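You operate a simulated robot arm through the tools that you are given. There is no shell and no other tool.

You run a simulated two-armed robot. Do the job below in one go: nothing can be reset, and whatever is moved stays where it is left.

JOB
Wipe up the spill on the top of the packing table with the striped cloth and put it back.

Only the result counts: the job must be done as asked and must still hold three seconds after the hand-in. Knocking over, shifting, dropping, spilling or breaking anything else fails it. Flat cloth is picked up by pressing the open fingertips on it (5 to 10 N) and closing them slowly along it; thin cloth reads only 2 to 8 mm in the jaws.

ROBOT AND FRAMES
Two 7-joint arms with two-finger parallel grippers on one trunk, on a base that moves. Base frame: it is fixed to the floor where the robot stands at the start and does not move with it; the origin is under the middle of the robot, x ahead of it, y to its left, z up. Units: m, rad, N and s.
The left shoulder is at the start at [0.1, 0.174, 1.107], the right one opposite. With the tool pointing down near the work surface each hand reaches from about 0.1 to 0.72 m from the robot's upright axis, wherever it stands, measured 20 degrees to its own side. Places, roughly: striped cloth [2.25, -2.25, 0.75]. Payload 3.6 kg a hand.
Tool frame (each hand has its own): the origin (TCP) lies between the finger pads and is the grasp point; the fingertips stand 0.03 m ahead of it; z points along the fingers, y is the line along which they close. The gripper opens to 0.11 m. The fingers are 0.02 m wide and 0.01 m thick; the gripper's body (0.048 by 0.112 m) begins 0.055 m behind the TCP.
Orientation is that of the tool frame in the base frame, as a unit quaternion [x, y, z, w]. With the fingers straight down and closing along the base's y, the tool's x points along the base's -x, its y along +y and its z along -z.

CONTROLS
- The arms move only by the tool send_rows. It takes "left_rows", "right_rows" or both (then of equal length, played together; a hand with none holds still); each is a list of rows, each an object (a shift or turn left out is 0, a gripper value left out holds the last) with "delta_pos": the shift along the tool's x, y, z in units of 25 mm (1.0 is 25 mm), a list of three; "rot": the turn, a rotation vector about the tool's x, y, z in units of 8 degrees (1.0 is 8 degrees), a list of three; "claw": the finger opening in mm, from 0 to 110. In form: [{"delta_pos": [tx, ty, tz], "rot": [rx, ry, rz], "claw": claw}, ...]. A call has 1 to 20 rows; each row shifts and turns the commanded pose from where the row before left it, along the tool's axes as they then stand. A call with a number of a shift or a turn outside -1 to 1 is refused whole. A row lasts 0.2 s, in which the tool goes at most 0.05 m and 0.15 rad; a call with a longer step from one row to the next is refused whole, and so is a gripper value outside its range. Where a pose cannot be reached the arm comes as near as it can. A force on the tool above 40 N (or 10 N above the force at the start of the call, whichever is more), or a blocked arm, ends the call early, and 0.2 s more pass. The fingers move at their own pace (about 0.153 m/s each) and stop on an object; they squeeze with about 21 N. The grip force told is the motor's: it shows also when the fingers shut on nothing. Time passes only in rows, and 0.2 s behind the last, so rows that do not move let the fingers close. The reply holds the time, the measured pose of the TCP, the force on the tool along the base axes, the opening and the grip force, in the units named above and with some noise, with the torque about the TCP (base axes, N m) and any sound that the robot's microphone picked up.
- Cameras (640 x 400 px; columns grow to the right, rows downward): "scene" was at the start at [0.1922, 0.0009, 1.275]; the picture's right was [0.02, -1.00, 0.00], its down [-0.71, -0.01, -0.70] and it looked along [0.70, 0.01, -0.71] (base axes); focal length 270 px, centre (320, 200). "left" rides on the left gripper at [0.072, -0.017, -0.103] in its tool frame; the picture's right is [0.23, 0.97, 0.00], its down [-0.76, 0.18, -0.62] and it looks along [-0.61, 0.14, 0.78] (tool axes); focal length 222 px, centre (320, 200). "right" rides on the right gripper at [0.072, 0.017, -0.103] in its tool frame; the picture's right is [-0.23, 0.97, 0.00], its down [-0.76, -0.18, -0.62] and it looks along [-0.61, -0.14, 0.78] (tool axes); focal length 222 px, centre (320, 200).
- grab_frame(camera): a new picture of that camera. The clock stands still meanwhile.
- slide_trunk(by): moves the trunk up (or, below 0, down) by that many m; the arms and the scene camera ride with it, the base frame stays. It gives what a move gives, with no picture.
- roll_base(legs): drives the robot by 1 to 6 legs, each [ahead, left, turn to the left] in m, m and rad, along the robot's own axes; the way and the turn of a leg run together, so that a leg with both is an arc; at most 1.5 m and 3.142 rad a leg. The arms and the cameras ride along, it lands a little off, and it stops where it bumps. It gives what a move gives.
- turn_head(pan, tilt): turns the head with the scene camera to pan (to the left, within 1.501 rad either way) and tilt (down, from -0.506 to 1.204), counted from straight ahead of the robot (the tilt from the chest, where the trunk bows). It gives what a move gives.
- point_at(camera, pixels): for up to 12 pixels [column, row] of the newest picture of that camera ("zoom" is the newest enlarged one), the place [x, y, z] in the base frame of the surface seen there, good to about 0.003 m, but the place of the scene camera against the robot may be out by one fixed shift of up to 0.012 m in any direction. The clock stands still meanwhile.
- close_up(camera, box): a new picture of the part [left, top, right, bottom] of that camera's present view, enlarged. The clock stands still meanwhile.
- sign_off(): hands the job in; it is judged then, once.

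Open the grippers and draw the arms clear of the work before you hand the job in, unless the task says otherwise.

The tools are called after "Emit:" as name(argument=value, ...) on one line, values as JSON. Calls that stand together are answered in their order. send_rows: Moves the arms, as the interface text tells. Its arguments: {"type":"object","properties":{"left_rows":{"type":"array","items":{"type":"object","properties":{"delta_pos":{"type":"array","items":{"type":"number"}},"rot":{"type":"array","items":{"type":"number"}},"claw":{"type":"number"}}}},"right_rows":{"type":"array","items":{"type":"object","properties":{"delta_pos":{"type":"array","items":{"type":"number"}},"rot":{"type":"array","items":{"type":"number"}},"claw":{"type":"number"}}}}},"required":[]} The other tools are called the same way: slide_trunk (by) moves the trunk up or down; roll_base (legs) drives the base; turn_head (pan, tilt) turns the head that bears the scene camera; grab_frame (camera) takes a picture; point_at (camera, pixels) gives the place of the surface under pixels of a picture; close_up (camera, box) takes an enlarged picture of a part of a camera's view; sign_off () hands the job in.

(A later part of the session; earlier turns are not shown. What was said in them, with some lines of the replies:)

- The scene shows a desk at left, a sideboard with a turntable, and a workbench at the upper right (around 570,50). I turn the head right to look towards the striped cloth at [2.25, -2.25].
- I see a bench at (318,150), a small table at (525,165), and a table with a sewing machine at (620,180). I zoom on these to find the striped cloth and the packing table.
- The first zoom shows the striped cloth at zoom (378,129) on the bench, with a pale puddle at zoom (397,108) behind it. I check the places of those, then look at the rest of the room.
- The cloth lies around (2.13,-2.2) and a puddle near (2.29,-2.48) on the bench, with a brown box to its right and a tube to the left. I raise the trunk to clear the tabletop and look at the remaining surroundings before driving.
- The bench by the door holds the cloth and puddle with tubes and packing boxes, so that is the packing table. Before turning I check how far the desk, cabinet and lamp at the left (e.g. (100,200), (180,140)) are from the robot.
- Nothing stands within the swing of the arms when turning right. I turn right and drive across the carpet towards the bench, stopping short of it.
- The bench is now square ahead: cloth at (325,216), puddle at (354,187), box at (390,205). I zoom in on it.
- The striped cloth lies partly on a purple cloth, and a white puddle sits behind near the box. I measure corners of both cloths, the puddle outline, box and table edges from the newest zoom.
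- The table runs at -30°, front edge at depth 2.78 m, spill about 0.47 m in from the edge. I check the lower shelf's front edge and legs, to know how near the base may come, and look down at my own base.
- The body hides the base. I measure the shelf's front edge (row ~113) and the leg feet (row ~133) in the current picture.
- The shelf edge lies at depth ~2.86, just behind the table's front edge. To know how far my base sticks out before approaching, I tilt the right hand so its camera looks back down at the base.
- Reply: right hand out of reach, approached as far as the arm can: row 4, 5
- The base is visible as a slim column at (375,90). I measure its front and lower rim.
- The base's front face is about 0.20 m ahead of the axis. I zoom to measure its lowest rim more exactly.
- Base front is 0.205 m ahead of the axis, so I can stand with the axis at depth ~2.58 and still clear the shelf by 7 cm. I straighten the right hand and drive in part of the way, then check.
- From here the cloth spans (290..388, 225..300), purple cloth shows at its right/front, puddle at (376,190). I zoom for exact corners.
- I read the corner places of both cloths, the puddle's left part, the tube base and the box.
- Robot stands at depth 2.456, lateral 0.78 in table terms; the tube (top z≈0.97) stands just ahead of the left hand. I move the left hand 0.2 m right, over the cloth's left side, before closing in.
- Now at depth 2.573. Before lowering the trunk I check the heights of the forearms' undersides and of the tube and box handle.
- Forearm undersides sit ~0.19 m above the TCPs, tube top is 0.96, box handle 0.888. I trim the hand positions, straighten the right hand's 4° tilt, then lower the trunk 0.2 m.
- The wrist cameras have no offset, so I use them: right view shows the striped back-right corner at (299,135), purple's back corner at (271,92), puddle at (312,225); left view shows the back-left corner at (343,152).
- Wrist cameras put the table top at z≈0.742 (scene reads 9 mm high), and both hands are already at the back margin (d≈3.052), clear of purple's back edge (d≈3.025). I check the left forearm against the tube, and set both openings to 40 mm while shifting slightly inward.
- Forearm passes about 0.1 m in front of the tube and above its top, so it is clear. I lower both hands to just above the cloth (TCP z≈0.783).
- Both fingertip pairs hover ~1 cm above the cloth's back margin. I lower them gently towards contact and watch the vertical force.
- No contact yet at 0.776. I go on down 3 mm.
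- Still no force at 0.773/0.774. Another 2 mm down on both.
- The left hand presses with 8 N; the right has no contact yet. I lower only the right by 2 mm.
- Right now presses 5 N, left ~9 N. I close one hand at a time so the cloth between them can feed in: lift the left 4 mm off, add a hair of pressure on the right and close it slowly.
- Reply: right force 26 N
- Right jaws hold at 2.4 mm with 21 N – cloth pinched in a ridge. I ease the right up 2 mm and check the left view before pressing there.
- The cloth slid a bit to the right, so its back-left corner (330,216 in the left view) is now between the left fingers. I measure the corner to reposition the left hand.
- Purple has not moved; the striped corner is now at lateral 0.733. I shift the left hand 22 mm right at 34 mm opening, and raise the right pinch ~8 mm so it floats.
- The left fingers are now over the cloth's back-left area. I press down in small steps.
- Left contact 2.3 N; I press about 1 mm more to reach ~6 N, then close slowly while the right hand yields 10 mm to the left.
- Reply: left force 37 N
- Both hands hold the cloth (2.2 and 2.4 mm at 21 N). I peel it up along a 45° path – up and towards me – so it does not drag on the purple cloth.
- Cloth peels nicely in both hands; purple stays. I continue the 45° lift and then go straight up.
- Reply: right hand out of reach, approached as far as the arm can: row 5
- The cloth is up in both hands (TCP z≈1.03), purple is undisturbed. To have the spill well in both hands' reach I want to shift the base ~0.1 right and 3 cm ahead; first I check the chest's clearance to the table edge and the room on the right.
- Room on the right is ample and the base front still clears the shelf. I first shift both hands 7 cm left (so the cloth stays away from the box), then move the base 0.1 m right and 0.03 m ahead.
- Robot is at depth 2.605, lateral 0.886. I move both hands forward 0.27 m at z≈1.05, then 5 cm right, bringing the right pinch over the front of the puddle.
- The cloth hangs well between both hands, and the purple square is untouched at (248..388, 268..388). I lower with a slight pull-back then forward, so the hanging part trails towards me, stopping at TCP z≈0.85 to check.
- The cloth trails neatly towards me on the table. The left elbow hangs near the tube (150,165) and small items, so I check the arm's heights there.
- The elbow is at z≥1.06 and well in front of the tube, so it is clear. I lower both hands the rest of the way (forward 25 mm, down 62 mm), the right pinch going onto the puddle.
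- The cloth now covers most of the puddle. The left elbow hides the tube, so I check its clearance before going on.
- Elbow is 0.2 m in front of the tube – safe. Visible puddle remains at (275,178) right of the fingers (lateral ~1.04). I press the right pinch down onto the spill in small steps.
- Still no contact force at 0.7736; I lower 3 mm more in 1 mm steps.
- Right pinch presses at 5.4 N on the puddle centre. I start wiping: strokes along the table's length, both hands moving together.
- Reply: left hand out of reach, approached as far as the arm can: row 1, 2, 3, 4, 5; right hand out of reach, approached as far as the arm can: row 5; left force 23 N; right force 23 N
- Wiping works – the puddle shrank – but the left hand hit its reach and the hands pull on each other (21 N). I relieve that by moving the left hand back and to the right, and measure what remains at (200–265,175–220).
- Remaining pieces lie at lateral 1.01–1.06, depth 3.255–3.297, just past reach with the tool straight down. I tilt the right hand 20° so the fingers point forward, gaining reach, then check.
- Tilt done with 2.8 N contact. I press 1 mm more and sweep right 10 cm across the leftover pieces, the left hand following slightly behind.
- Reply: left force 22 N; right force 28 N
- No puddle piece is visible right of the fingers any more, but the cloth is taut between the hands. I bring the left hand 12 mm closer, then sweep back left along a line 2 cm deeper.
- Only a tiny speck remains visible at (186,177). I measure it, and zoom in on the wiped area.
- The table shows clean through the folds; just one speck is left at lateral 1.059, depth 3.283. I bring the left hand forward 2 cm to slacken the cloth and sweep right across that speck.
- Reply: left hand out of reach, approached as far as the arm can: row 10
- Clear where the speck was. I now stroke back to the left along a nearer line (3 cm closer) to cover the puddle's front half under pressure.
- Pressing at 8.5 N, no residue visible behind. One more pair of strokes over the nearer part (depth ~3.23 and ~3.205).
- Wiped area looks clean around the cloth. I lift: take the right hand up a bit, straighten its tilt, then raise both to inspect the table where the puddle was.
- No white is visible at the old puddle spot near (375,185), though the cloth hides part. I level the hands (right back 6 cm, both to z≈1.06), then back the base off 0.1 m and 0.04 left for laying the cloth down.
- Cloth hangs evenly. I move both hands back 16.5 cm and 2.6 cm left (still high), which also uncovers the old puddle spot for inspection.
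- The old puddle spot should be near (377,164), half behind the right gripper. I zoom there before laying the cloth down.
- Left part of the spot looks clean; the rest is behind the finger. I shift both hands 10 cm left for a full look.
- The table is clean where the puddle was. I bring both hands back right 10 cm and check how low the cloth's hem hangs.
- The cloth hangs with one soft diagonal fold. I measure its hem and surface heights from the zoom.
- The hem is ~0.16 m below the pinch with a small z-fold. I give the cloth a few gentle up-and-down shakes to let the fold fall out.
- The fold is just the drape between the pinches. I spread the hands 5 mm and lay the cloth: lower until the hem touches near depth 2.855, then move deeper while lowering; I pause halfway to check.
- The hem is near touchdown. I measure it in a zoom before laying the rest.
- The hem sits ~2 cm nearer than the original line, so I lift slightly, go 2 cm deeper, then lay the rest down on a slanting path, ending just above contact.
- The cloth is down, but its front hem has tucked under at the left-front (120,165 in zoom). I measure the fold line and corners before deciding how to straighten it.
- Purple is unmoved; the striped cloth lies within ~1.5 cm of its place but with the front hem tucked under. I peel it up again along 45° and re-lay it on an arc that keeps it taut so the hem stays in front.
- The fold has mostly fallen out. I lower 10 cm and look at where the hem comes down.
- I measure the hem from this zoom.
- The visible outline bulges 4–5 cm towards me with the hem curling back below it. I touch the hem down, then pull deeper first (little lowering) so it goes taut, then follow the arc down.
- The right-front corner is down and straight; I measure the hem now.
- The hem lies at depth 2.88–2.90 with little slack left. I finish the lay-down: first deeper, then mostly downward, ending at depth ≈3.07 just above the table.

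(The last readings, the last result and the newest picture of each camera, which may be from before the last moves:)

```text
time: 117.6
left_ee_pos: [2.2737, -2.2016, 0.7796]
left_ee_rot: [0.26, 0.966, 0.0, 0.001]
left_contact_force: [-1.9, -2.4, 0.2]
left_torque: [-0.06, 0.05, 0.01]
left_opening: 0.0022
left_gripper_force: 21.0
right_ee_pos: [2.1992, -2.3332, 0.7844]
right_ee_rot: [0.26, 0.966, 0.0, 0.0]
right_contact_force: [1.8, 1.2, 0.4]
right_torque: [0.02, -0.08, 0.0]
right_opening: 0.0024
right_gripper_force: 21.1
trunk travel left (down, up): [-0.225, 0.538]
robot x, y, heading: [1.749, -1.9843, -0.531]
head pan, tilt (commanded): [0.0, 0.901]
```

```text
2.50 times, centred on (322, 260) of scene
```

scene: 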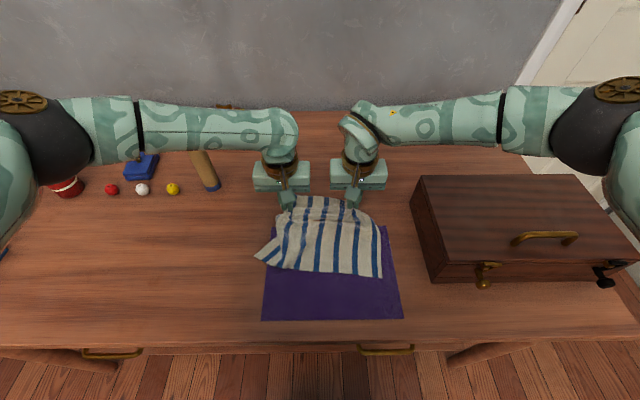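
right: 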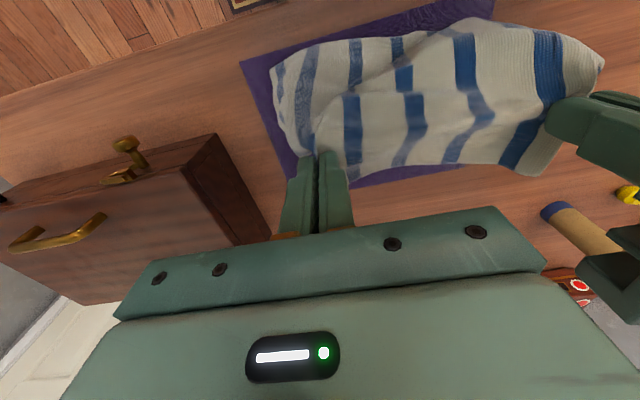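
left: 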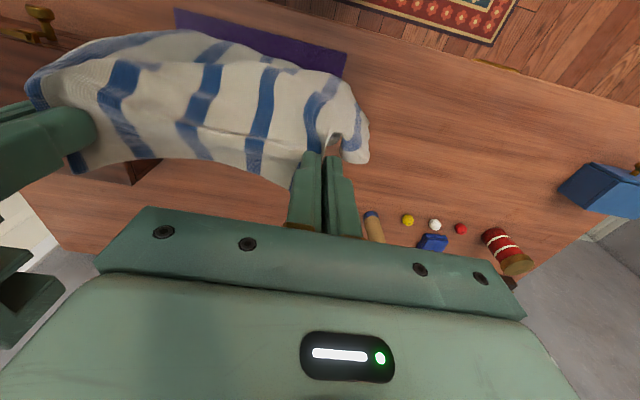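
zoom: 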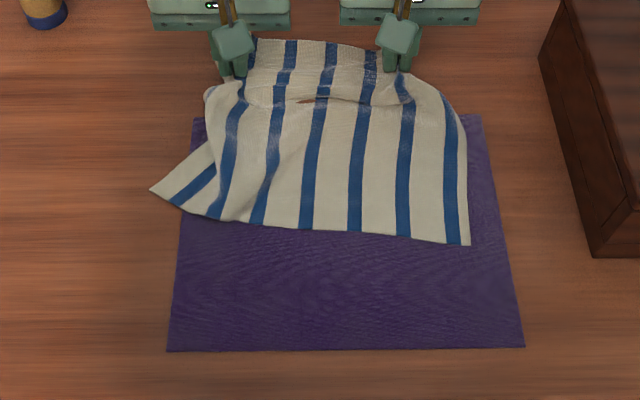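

Now the hem is untucked and flat in front, with a little slack near the pinches. I measure corners and hem.

Emit:
point_at(camera="zoom", pixels=[[466, 241], [400, 234], [300, 226], [215, 215], [155, 190], [462, 150], [210, 95], [320, 100], [340, 150], [172, 347], [520, 344], [480, 118]])

```text
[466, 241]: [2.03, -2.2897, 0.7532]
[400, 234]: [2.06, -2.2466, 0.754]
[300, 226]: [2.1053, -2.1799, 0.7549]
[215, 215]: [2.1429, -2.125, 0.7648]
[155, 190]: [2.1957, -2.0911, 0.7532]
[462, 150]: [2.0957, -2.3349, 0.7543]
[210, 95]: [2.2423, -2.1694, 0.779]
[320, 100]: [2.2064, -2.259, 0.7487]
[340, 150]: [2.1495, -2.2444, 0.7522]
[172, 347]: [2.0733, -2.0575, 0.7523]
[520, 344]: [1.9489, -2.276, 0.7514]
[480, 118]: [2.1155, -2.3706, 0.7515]
```

Hem is flat but ~5 cm deeper than originally (2.905 vs 2.855). I peel up once more and re-lay starting ~5 cm nearer to me; purple is still exactly in place.

Emit:
send_rows(left_rows=[{"delta_pos": [0.5, 0, -0.6]}, {"delta_pos": [0.8, 0, -0.8]}, {"delta_pos": [0.8, 0, -0.8]}, {"delta_pos": [0.8, 0, -0.8]}, {"delta_pos": [0.8, 0, -0.8]}, {"delta_pos": [0.8, 0, -0.8]}, {"delta_pos": [0.8, 0, -0.8]}, {"delta_pos": [0.8, 0, -0.8]}, {"delta_pos": [0.8, 0, -0.8]}, {"delta_pos": [0.8, 0, -0.8]}, {"delta_pos": [0.8, 0, -0.8]}, {"delta_pos": [0.3, 0, -0.8]}, {"delta_pos": [0, 0, -0.8]}, {"delta_pos": [0, 0, -0.8]}, {}, {}, {}], right_rows=[{"delta_pos": [0.5, 0, -0.6]}, {"delta_pos": [0.8, 0, -0.8]}, {"delta_pos": [0.8, 0, -0.8]}, {"delta_pos": [0.8, 0, -0.8]}, {"delta_pos": [0.8, 0, -0.8]}, {"delta_pos": [0.8, 0, -0.8]}, {"delta_pos": [0.8, 0, -0.8]}, {"delta_pos": [0.8, 0, -0.8]}, {"delta_pos": [0.8, 0, -0.8]}, {"delta_pos": [0.8, 0, -0.8]}, {"delta_pos": [0.8, 0, -0.8]}, {"delta_pos": [0.3, 0, -0.8]}, {"delta_pos": [0, 0, -0.8]}, {"delta_pos": [0, 0, -0.8]}, {}, {}, {}])

Emit:
close_up(camera="scene", box=[200, 160, 440, 330])

```text
time: 121.2
left_ee_pos: [2.0816, -2.0938, 1.0598]
left_ee_rot: [0.26, 0.966, -0.001, 0.0]
left_contact_force: [-1.3, -1.2, -1.4]
left_torque: [-0.06, 0.01, 0.02]
left_opening: 0.0022
left_gripper_force: 20.9
right_ee_pos: [2.0089, -2.2216, 1.0582]
right_ee_rot: [0.261, 0.965, -0.001, -0.001]
right_contact_force: [1.9, 2.0, -0.3]
right_torque: [0.01, -0.04, -0.01]
right_opening: 0.0024
right_gripper_force: 21.1
trunk travel left (down, up): [-0.225, 0.538]
robot x, y, heading: [1.748, -1.9819, -0.53]
head pan, tilt (commanded): [0.0, 0.901]
```

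```text
2.35 times, centred on (320, 245) of scene
```

zoom: 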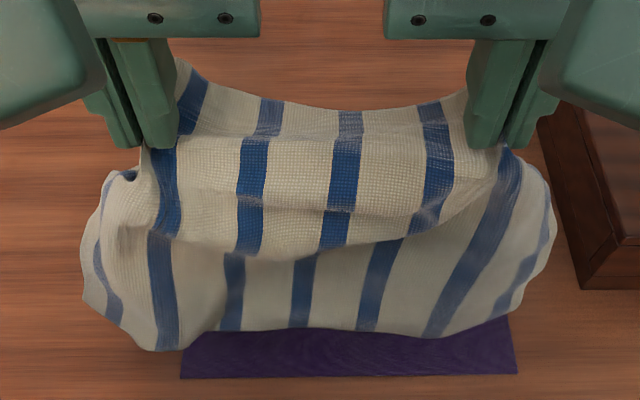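

Hands are at depth 2.85. I lower to touchdown, pull 5 cm deeper, then check.

Emit:
send_rows(left_rows=[{"delta_pos": [0, 0, 0.9]}, {"delta_pos": [0, 0, 0.9]}, {"delta_pos": [0, 0, 0.9]}, {"delta_pos": [0, 0, 0.9]}, {"delta_pos": [0, 0, 0.9]}, {"delta_pos": [-0.2, 0, 0.5]}, {"delta_pos": [-0.4, 0, 0.3]}, {"delta_pos": [-0.5, 0, 0]}, {"delta_pos": [-0.5, 0, 0]}, {"delta_pos": [-0.5, 0, 0]}, {}], right_rows=[{"delta_pos": [0, 0, 0.9]}, {"delta_pos": [0, 0, 0.9]}, {"delta_pos": [0, 0, 0.9]}, {"delta_pos": [0, 0, 0.9]}, {"delta_pos": [0, 0, 0.9]}, {"delta_pos": [-0.2, 0, 0.5]}, {"delta_pos": [-0.4, 0, 0.3]}, {"delta_pos": [-0.5, 0, 0]}, {"delta_pos": [-0.5, 0, 0]}, {"delta_pos": [-0.5, 0, 0]}, {}])

Emit:
close_up(camera="scene", box=[210, 180, 434, 340])

```text
time: 123.6
left_ee_pos: [2.1284, -2.1188, 0.9255]
left_ee_rot: [0.26, 0.966, 0.0, 0.0]
left_contact_force: [-1.8, -1.3, -0.8]
left_torque: [-0.08, 0.06, 0.04]
left_opening: 0.0022
left_gripper_force: 21.1
right_ee_pos: [2.0528, -2.2488, 0.9257]
right_ee_rot: [0.259, 0.966, 0.001, 0.001]
right_contact_force: [1.5, 1.5, -0.5]
right_torque: [0.03, 0.0, -0.01]
right_opening: 0.0024
right_gripper_force: 21.2
trunk travel left (down, up): [-0.225, 0.538]
robot x, y, heading: [1.7431, -1.9834, -0.524]
head pan, tilt (commanded): [0.0, 0.901]
```

```text
2.50 times, centred on (322, 260) of scene
```

zoom: 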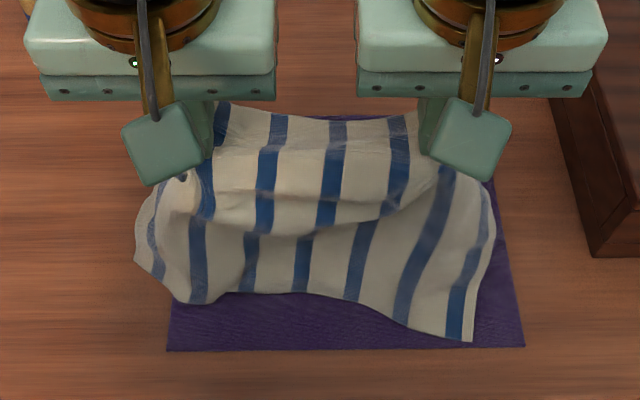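

The right-front corner has landed just inside purple's front edge and the hem is untucked. I continue deeper and down along the arc.

Emit:
send_rows(left_rows=[{"delta_pos": [-0.75, 0, 0.3]}, {"delta_pos": [-0.75, 0, 0.3]}, {"delta_pos": [-0.75, 0, 0.3]}, {"delta_pos": [-0.6, 0, 0.7]}, {"delta_pos": [-0.5, 0, 0.8]}, {"delta_pos": [-0.45, 0, 0.85]}, {"delta_pos": [-0.4, 0, 0.85]}, {"delta_pos": [-0.35, 0, 0.8]}, {"delta_pos": [-0.3, 0, 0.7]}, {}, {}], right_rows=[{"delta_pos": [-0.75, 0, 0.3]}, {"delta_pos": [-0.75, 0, 0.3]}, {"delta_pos": [-0.75, 0, 0.3]}, {"delta_pos": [-0.6, 0, 0.7]}, {"delta_pos": [-0.5, 0, 0.8]}, {"delta_pos": [-0.45, 0, 0.85]}, {"delta_pos": [-0.4, 0, 0.85]}, {"delta_pos": [-0.35, 0, 0.8]}, {"delta_pos": [-0.3, 0, 0.7]}, {}, {}])

Emit:
grab_frame(camera="scene")

Emit:
close_up(camera="scene", box=[210, 180, 434, 340])

```text
time: 126.0
left_ee_pos: [2.2323, -2.1794, 0.7842]
left_ee_rot: [0.259, 0.966, 0.0, 0.001]
left_contact_force: [-0.4, 0.3, 0.1]
left_torque: [-0.04, 0.06, 0.01]
left_opening: 0.0022
left_gripper_force: 21.0
right_ee_pos: [2.1587, -2.3088, 0.7855]
right_ee_rot: [0.26, 0.966, 0.0, 0.001]
right_contact_force: [1.1, -0.2, 0.0]
right_torque: [0.03, 0.0, -0.02]
right_opening: 0.0021
right_gripper_force: 21.0
trunk travel left (down, up): [-0.225, 0.538]
robot x, y, heading: [1.7437, -1.9864, -0.523]
head pan, tilt (commanded): [0.0, 0.901]
```

```text
taken
```

scene: 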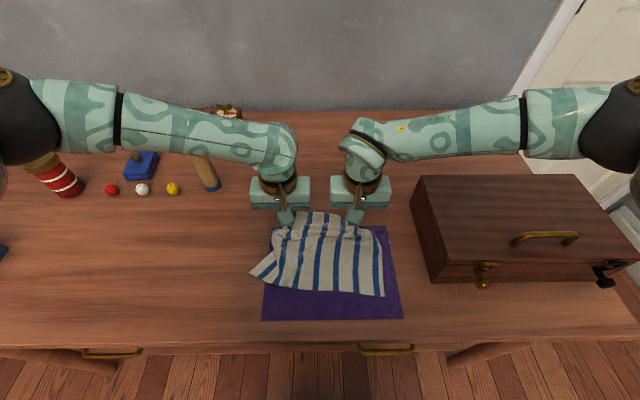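

```text
2.50 times, centred on (322, 260) of scene
```

zoom: 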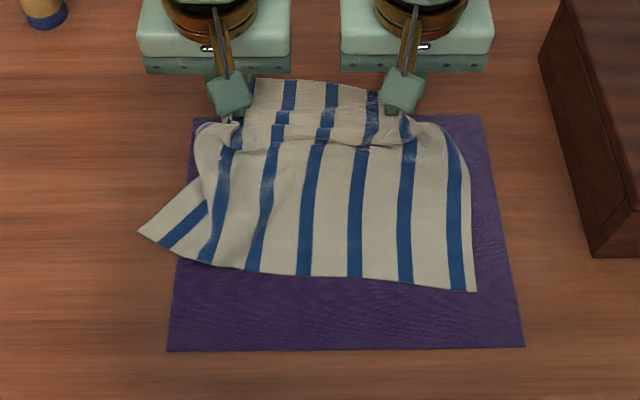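

Front half lies flat. I pull the pinches slowly 3 cm deeper at this height to take out the bunching near the back, then look.

Emit:
send_rows(left_rows=[{"delta_pos": [-0.3, 0, 0]}, {"delta_pos": [-0.3, 0, 0]}, {"delta_pos": [-0.3, 0, 0]}, {"delta_pos": [-0.3, 0, 0]}, {"delta_pos": [0, 0, 0.2]}, {}], right_rows=[{"delta_pos": [-0.3, 0, 0]}, {"delta_pos": [-0.3, 0, 0]}, {"delta_pos": [-0.3, 0, 0]}, {"delta_pos": [-0.3, 0, 0]}, {"delta_pos": [0, 0, 0.2]}, {}])

Emit:
close_up(camera="scene", box=[210, 180, 434, 340])

Emit:
point_at(camera="zoom", pixels=[[472, 287], [400, 282], [310, 270], [215, 260], [145, 232], [468, 190], [200, 130], [320, 140], [172, 347], [520, 344], [480, 120]])

```text
time: 127.4
left_ee_pos: [2.258, -2.1947, 0.7794]
left_ee_rot: [0.26, 0.966, -0.001, 0.0]
left_contact_force: [-1.8, -1.5, -0.2]
left_torque: [-0.03, 0.05, 0.0]
left_opening: 0.0022
left_gripper_force: 21.1
right_ee_pos: [2.1843, -2.325, 0.7815]
right_ee_rot: [0.259, 0.966, -0.001, 0.0]
right_contact_force: [0.4, 1.8, -0.8]
right_torque: [0.07, -0.01, -0.06]
right_opening: 0.0023
right_gripper_force: 21.1
trunk travel left (down, up): [-0.225, 0.538]
robot x, y, heading: [1.7452, -1.9838, -0.523]
head pan, tilt (commanded): [0.0, 0.901]
```

```text
2.50 times, centred on (322, 260) of scene
```

zoom: 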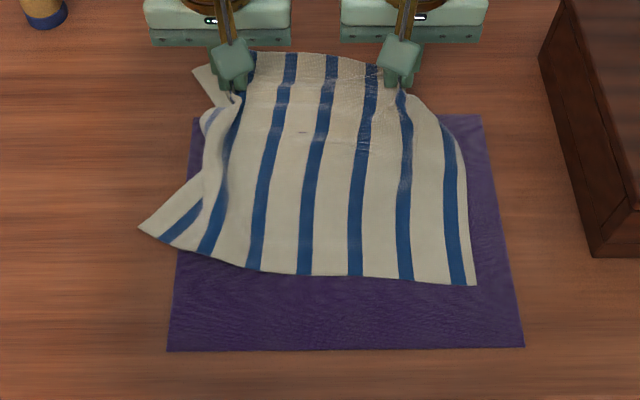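

```text
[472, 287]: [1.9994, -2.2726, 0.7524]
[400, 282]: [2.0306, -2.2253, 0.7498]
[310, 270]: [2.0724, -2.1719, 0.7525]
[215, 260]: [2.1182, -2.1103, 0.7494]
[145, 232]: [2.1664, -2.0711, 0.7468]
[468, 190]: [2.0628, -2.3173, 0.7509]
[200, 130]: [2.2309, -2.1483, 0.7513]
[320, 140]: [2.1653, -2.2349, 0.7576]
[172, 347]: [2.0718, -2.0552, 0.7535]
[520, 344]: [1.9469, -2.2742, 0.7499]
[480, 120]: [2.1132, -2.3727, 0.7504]
```

Now it lies flat: right-front corner within 2 cm of its original place, back pinch line at 3.053, purple unchanged. I lower a few mm and open both hands slowly to release.

Emit:
send_rows(left_rows=[{"delta_pos": [0, 0, 0.12]}, {"claw": 4}, {"claw": 7}, {"claw": 10}, {"claw": 14}, {"claw": 18}, {"claw": 22}, {"claw": 26}, {"claw": 30}, {}, {}], right_rows=[{"delta_pos": [0, 0, 0.2]}, {"claw": 4}, {"claw": 7}, {"claw": 10}, {"claw": 14}, {"claw": 18}, {"claw": 22}, {"claw": 26}, {"claw": 30}, {}, {}])

Emit:
close_up(camera="scene", box=[210, 180, 434, 340])

Emit:
grab_frame(camera="right")

Emit:
grab_frame(camera="left")

```text
time: 129.8
left_ee_pos: [2.2579, -2.1927, 0.7764]
left_ee_rot: [0.259, 0.966, 0.001, 0.0]
left_contact_force: [0.0, -1.1, 0.4]
left_torque: [-0.01, 0.03, 0.01]
left_opening: 0.0299
left_gripper_force: 0.1
right_ee_pos: [2.1836, -2.3249, 0.7763]
right_ee_rot: [0.26, 0.966, 0.0, 0.0]
right_contact_force: [0.5, 0.2, -0.3]
right_torque: [0.04, -0.03, -0.01]
right_opening: 0.0302
right_gripper_force: 0.1
trunk travel left (down, up): [-0.225, 0.538]
robot x, y, heading: [1.7453, -1.98, -0.521]
head pan, tilt (commanded): [0.0, 0.901]
```

```text
2.50 times, centred on (322, 260) of scene
```

zoom: 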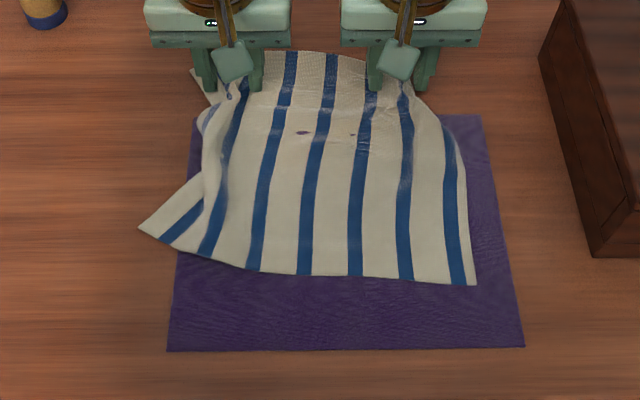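

```text
taken
```

right: 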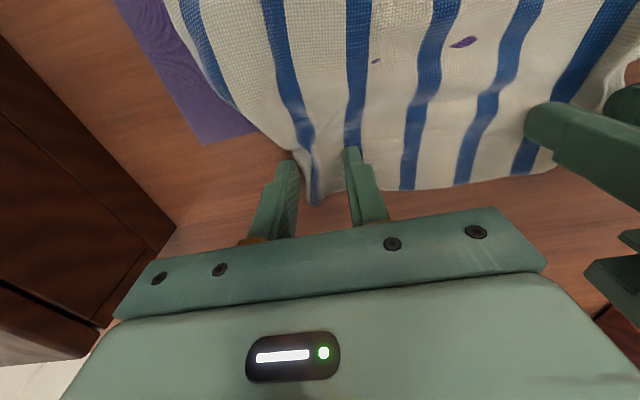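

```text
taken
```

left: 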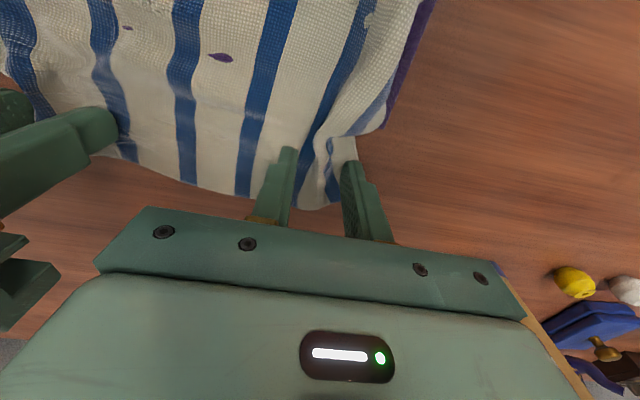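

Both jaws are open and the cloth rests on the table. I lift both hands straight up slowly and check that nothing clings.

Emit:
send_rows(left_rows=[{"delta_pos": [0, 0, -0.2]}, {"delta_pos": [0, 0, -0.3]}, {"delta_pos": [0, 0, -0.5]}, {"delta_pos": [0, 0, -0.8]}, {"delta_pos": [0, 0, -0.8]}, {"delta_pos": [0, 0, -0.8]}, {"delta_pos": [0, 0, -0.8]}, {}], right_rows=[{"delta_pos": [0, 0, -0.2]}, {"delta_pos": [0, 0, -0.3]}, {"delta_pos": [0, 0, -0.5]}, {"delta_pos": [0, 0, -0.8]}, {"delta_pos": [0, 0, -0.8]}, {"delta_pos": [0, 0, -0.8]}, {"delta_pos": [0, 0, -0.8]}, {}])

Emit:
grab_frame(camera="scene")

Emit:
grab_frame(camera="right")

Emit:
grab_frame(camera="left")

```text
time: 131.6
left_ee_pos: [2.2582, -2.1925, 0.8817]
left_ee_rot: [0.26, 0.966, 0.001, 0.0]
left_contact_force: [-0.4, -0.3, 0.3]
left_torque: [-0.02, 0.03, 0.01]
left_opening: 0.0299
left_gripper_force: 0.0
right_ee_pos: [2.1846, -2.3249, 0.8821]
right_ee_rot: [0.26, 0.966, 0.0, 0.0]
right_contact_force: [-0.2, 0.1, -0.3]
right_torque: [-0.02, 0.0, -0.02]
right_opening: 0.0301
right_gripper_force: 0.0
trunk travel left (down, up): [-0.225, 0.538]
robot x, y, heading: [1.7461, -1.982, -0.523]
head pan, tilt (commanded): [0.0, 0.901]
```

```text
taken
```

scene: 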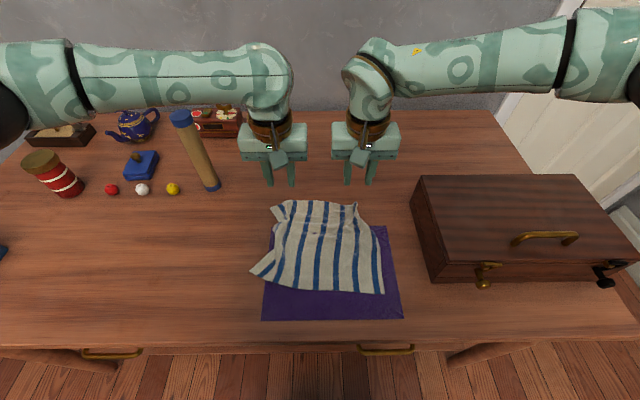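

```text
taken
```

right: 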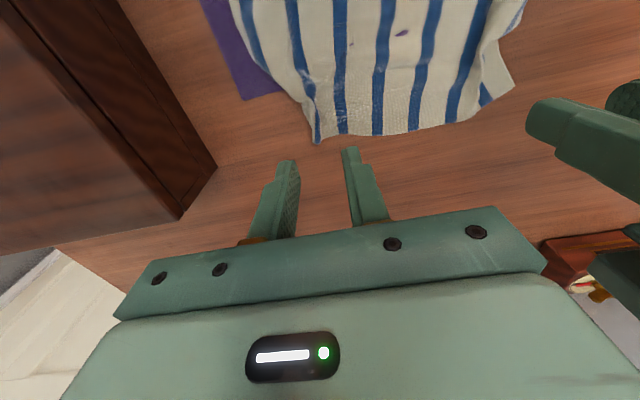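

```text
taken
```

left: 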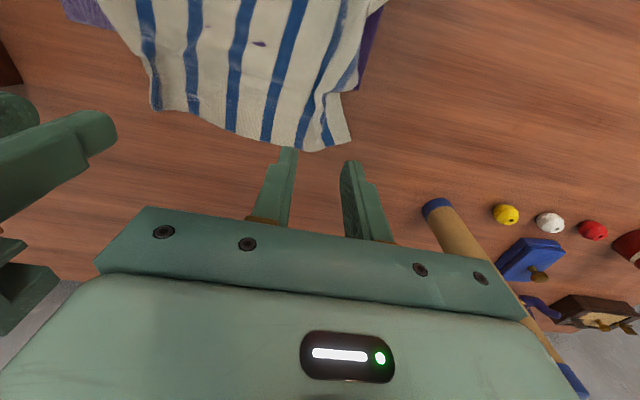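

The cloth is released and lies over purple much as before. I zoom and measure its final outline.

Emit:
close_up(camera="scene", box=[220, 180, 420, 340])

Emit:
point_at(camera="zoom", pixels=[[145, 70], [200, 65], [300, 75], [375, 78], [470, 290], [310, 280], [85, 232], [425, 160], [462, 250], [270, 170], [110, 350], [480, 350]])

```text
2.50 times, centred on (320, 260) of scene
```

zoom: 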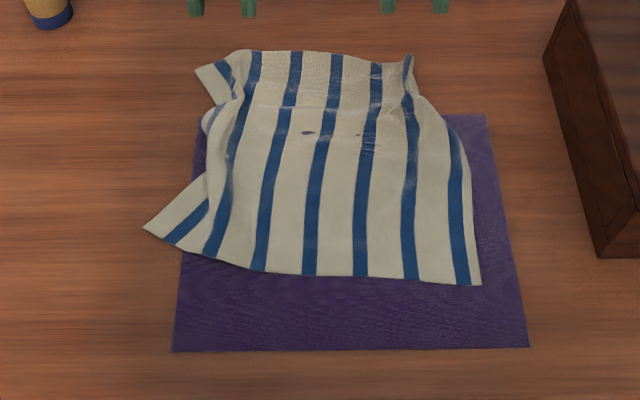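

```text
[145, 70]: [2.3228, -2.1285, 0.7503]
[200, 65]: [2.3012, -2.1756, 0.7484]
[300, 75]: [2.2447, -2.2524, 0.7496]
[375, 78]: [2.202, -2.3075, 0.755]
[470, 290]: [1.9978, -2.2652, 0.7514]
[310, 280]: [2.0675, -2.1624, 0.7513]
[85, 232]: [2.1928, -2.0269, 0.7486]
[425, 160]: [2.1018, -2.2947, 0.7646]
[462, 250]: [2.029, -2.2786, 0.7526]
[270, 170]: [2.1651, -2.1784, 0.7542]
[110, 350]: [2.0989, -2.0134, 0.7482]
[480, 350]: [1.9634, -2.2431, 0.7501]
```

The cloth's centre is within ~1.5 cm of where it was, and purple is unmoved. I raise the trunk and back the robot off to clear the work and re-inspect the whole table.

Emit:
slide_trunk(by=0.2)

Emit:
roll_base(legs=[[-0.6, 0, 0]])

Emit:
turn_head(pan=0.0, tilt=0.6)

Emit:
grab_frame(camera="scene")

Emit:
close_up(camera="scene", box=[240, 160, 420, 300])

```text
time: 133.8
left_ee_pos: [2.2588, -2.1942, 1.0818]
left_ee_rot: [0.26, 0.966, 0.0, 0.0]
left_contact_force: [-0.3, -0.2, 0.3]
left_torque: [-0.03, 0.0, 0.0]
left_opening: 0.0298
left_gripper_force: 0.0
right_ee_pos: [2.1853, -2.3256, 1.0802]
right_ee_rot: [0.259, 0.966, 0.0, -0.001]
right_contact_force: [0.1, 0.1, -0.8]
right_torque: [0.02, 0.0, -0.06]
right_opening: 0.03
right_gripper_force: 0.2
trunk travel left (down, up): [-0.425, 0.338]
robot x, y, heading: [1.7436, -1.9822, -0.527]
head pan, tilt (commanded): [0.0, 0.901]
```

```text
time: 137.2
left_ee_pos: [1.7294, -1.8911, 1.0811]
left_ee_rot: [0.267, 0.964, 0.0, 0.001]
left_contact_force: [0.8, -0.1, 0.2]
left_torque: [0.03, 0.01, -0.04]
left_opening: 0.0302
left_gripper_force: 0.0
right_ee_pos: [1.6534, -2.0203, 1.0814]
right_ee_rot: [0.267, 0.964, 0.0, 0.001]
right_contact_force: [-0.2, -1.2, 0.0]
right_torque: [0.0, 0.02, 0.0]
right_opening: 0.03
right_gripper_force: 0.0
trunk travel left (down, up): [-0.425, 0.338]
robot x, y, heading: [1.2212, -1.6755, -0.548]
head pan, tilt (commanded): [0.0, 0.901]
```

```text
time: 138.0
left_ee_pos: [1.7309, -1.8918, 1.0823]
left_ee_rot: [0.267, 0.964, 0.0, 0.0]
left_contact_force: [-0.4, 0.1, 0.6]
left_torque: [0.01, -0.02, 0.01]
left_opening: 0.0301
left_gripper_force: 0.1
right_ee_pos: [1.6532, -2.0211, 1.0816]
right_ee_rot: [0.267, 0.964, 0.0, 0.001]
right_contact_force: [0.1, 1.0, 0.8]
right_torque: [-0.01, -0.03, -0.01]
right_opening: 0.0301
right_gripper_force: 0.0
trunk travel left (down, up): [-0.425, 0.338]
robot x, y, heading: [1.2218, -1.6723, -0.545]
head pan, tilt (commanded): [0.0, 0.6]
```

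```text
taken
```

scene: 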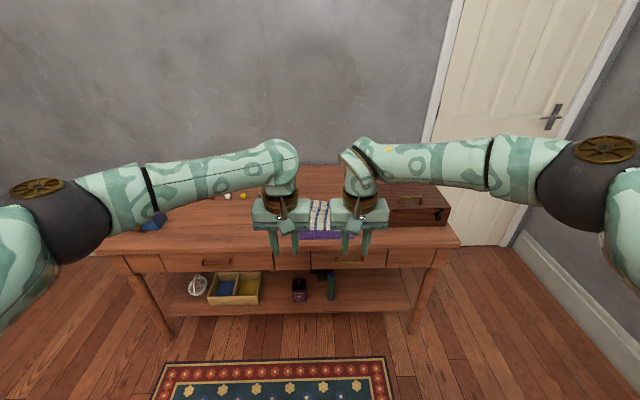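

```text
2.86 times, centred on (330, 230) of scene
```

zoom: 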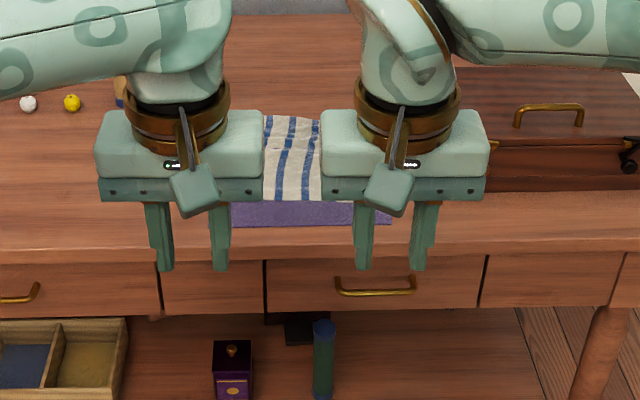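

The hands block the view, so I spread them apart 20 cm each and open them fully, then inspect.

Emit:
send_rows(left_rows=[{"delta_pos": [0, 1, 0], "claw": 110}, {"delta_pos": [0, 1, 0]}, {"delta_pos": [0, 1, 0]}, {"delta_pos": [0, 1, 0]}, {"delta_pos": [0, 1, 0]}, {"delta_pos": [0, 1, 0]}, {"delta_pos": [0, 1, 0]}, {"delta_pos": [0, 1, 0]}, {}], right_rows=[{"delta_pos": [0, -1, 0], "claw": 110}, {"delta_pos": [0, -1, 0]}, {"delta_pos": [0, -1, 0]}, {"delta_pos": [0, -1, 0]}, {"delta_pos": [0, -1, 0]}, {"delta_pos": [0, -1, 0]}, {"delta_pos": [0, -1, 0]}, {"delta_pos": [0, -1, 0]}, {}])

Emit:
grab_frame(camera="scene")

Emit:
close_up(camera="scene", box=[270, 160, 430, 260])

Emit:
point_at(camera="zoom", pixels=[[320, 60], [370, 70], [100, 250], [340, 255]])

```text
time: 140.0
left_ee_pos: [1.832, -1.7193, 1.0839]
left_ee_rot: [0.268, 0.963, -0.001, 0.0]
left_contact_force: [0.1, -0.4, 0.7]
left_torque: [-0.01, -0.01, -0.01]
left_opening: 0.1099
left_gripper_force: 0.1
right_ee_pos: [1.5517, -2.1931, 1.0798]
right_ee_rot: [0.267, 0.964, 0.0, 0.0]
right_contact_force: [-0.2, -0.6, -0.2]
right_torque: [-0.03, 0.01, 0.01]
right_opening: 0.1098
right_gripper_force: 0.1
trunk travel left (down, up): [-0.425, 0.338]
robot x, y, heading: [1.2227, -1.6746, -0.541]
head pan, tilt (commanded): [0.0, 0.6]
```

```text
taken
```

scene: 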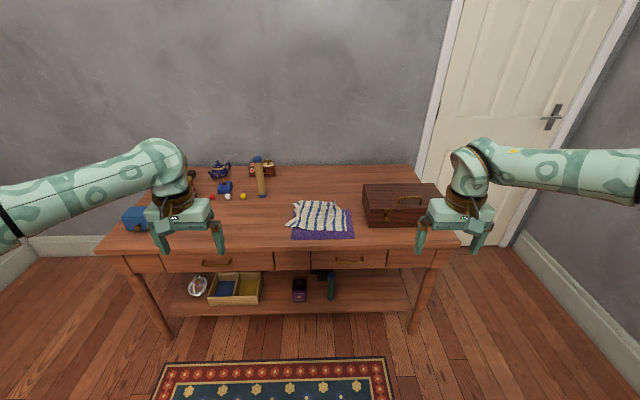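

```text
4.00 times, centred on (350, 210) of scene
```

zoom: 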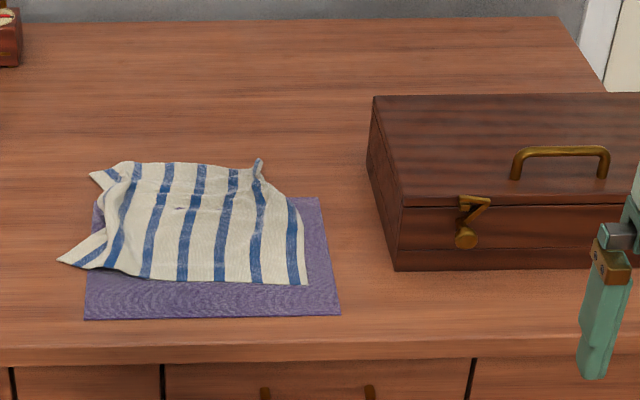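

```text
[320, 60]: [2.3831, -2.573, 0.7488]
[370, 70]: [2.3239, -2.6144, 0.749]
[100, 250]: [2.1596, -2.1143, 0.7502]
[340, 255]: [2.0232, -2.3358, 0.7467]
```

Table looks clean, cloth back over the purple one, all other items in place. One last tight zoom at the old puddle spot before handing in.

Emit:
close_up(camera="scene", box=[320, 165, 400, 215])

Emit:
close_up(camera="scene", box=[110, 150, 310, 275])

```text
8.00 times, centred on (360, 190) of scene
```

zoom: 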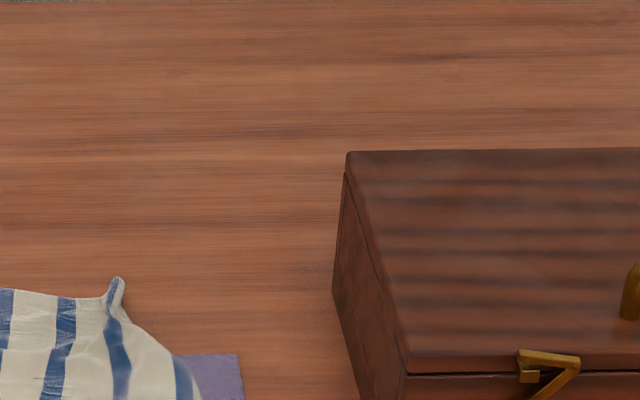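

```text
3.20 times, centred on (210, 212) of scene
```

zoom: 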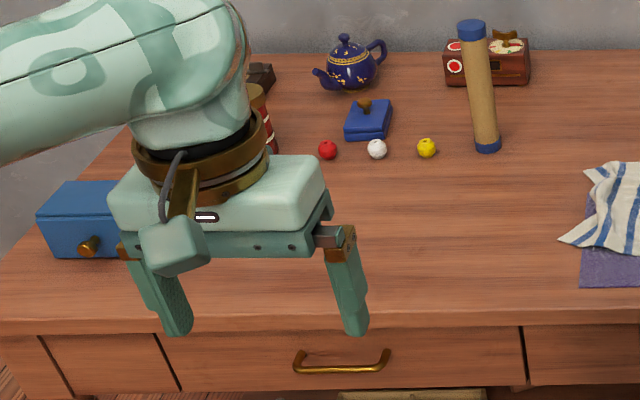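

The spill is fully gone, the striped cloth is back in its place, everything else stands as before, and the arms are open and clear. I hand the job in.

Emit:
sign_off()

```text
The job is handed in.
```

The spill on the packing table is wiped up and the striped cloth is back where it lay. I handed the job in; no verdict came back with it.

- **Spill:** zoomed views of the spot from above and from further back show bare, clean wood.
- **Striped cloth:** its centre is about 1.5 cm from its original position, partly over the purple cloth as before. It isn't perfectly flat: there are a few wrinkles near the back, and the back-right and front-left corners sit roughly 5 cm off their old places.
- **Everything else:** the purple cloth measured in the same place throughout. The box, tube and small items on the table looked undisturbed in the last pictures.
- **Robot:** both grippers are open, and the robot has backed about 0.6 m away from the table.
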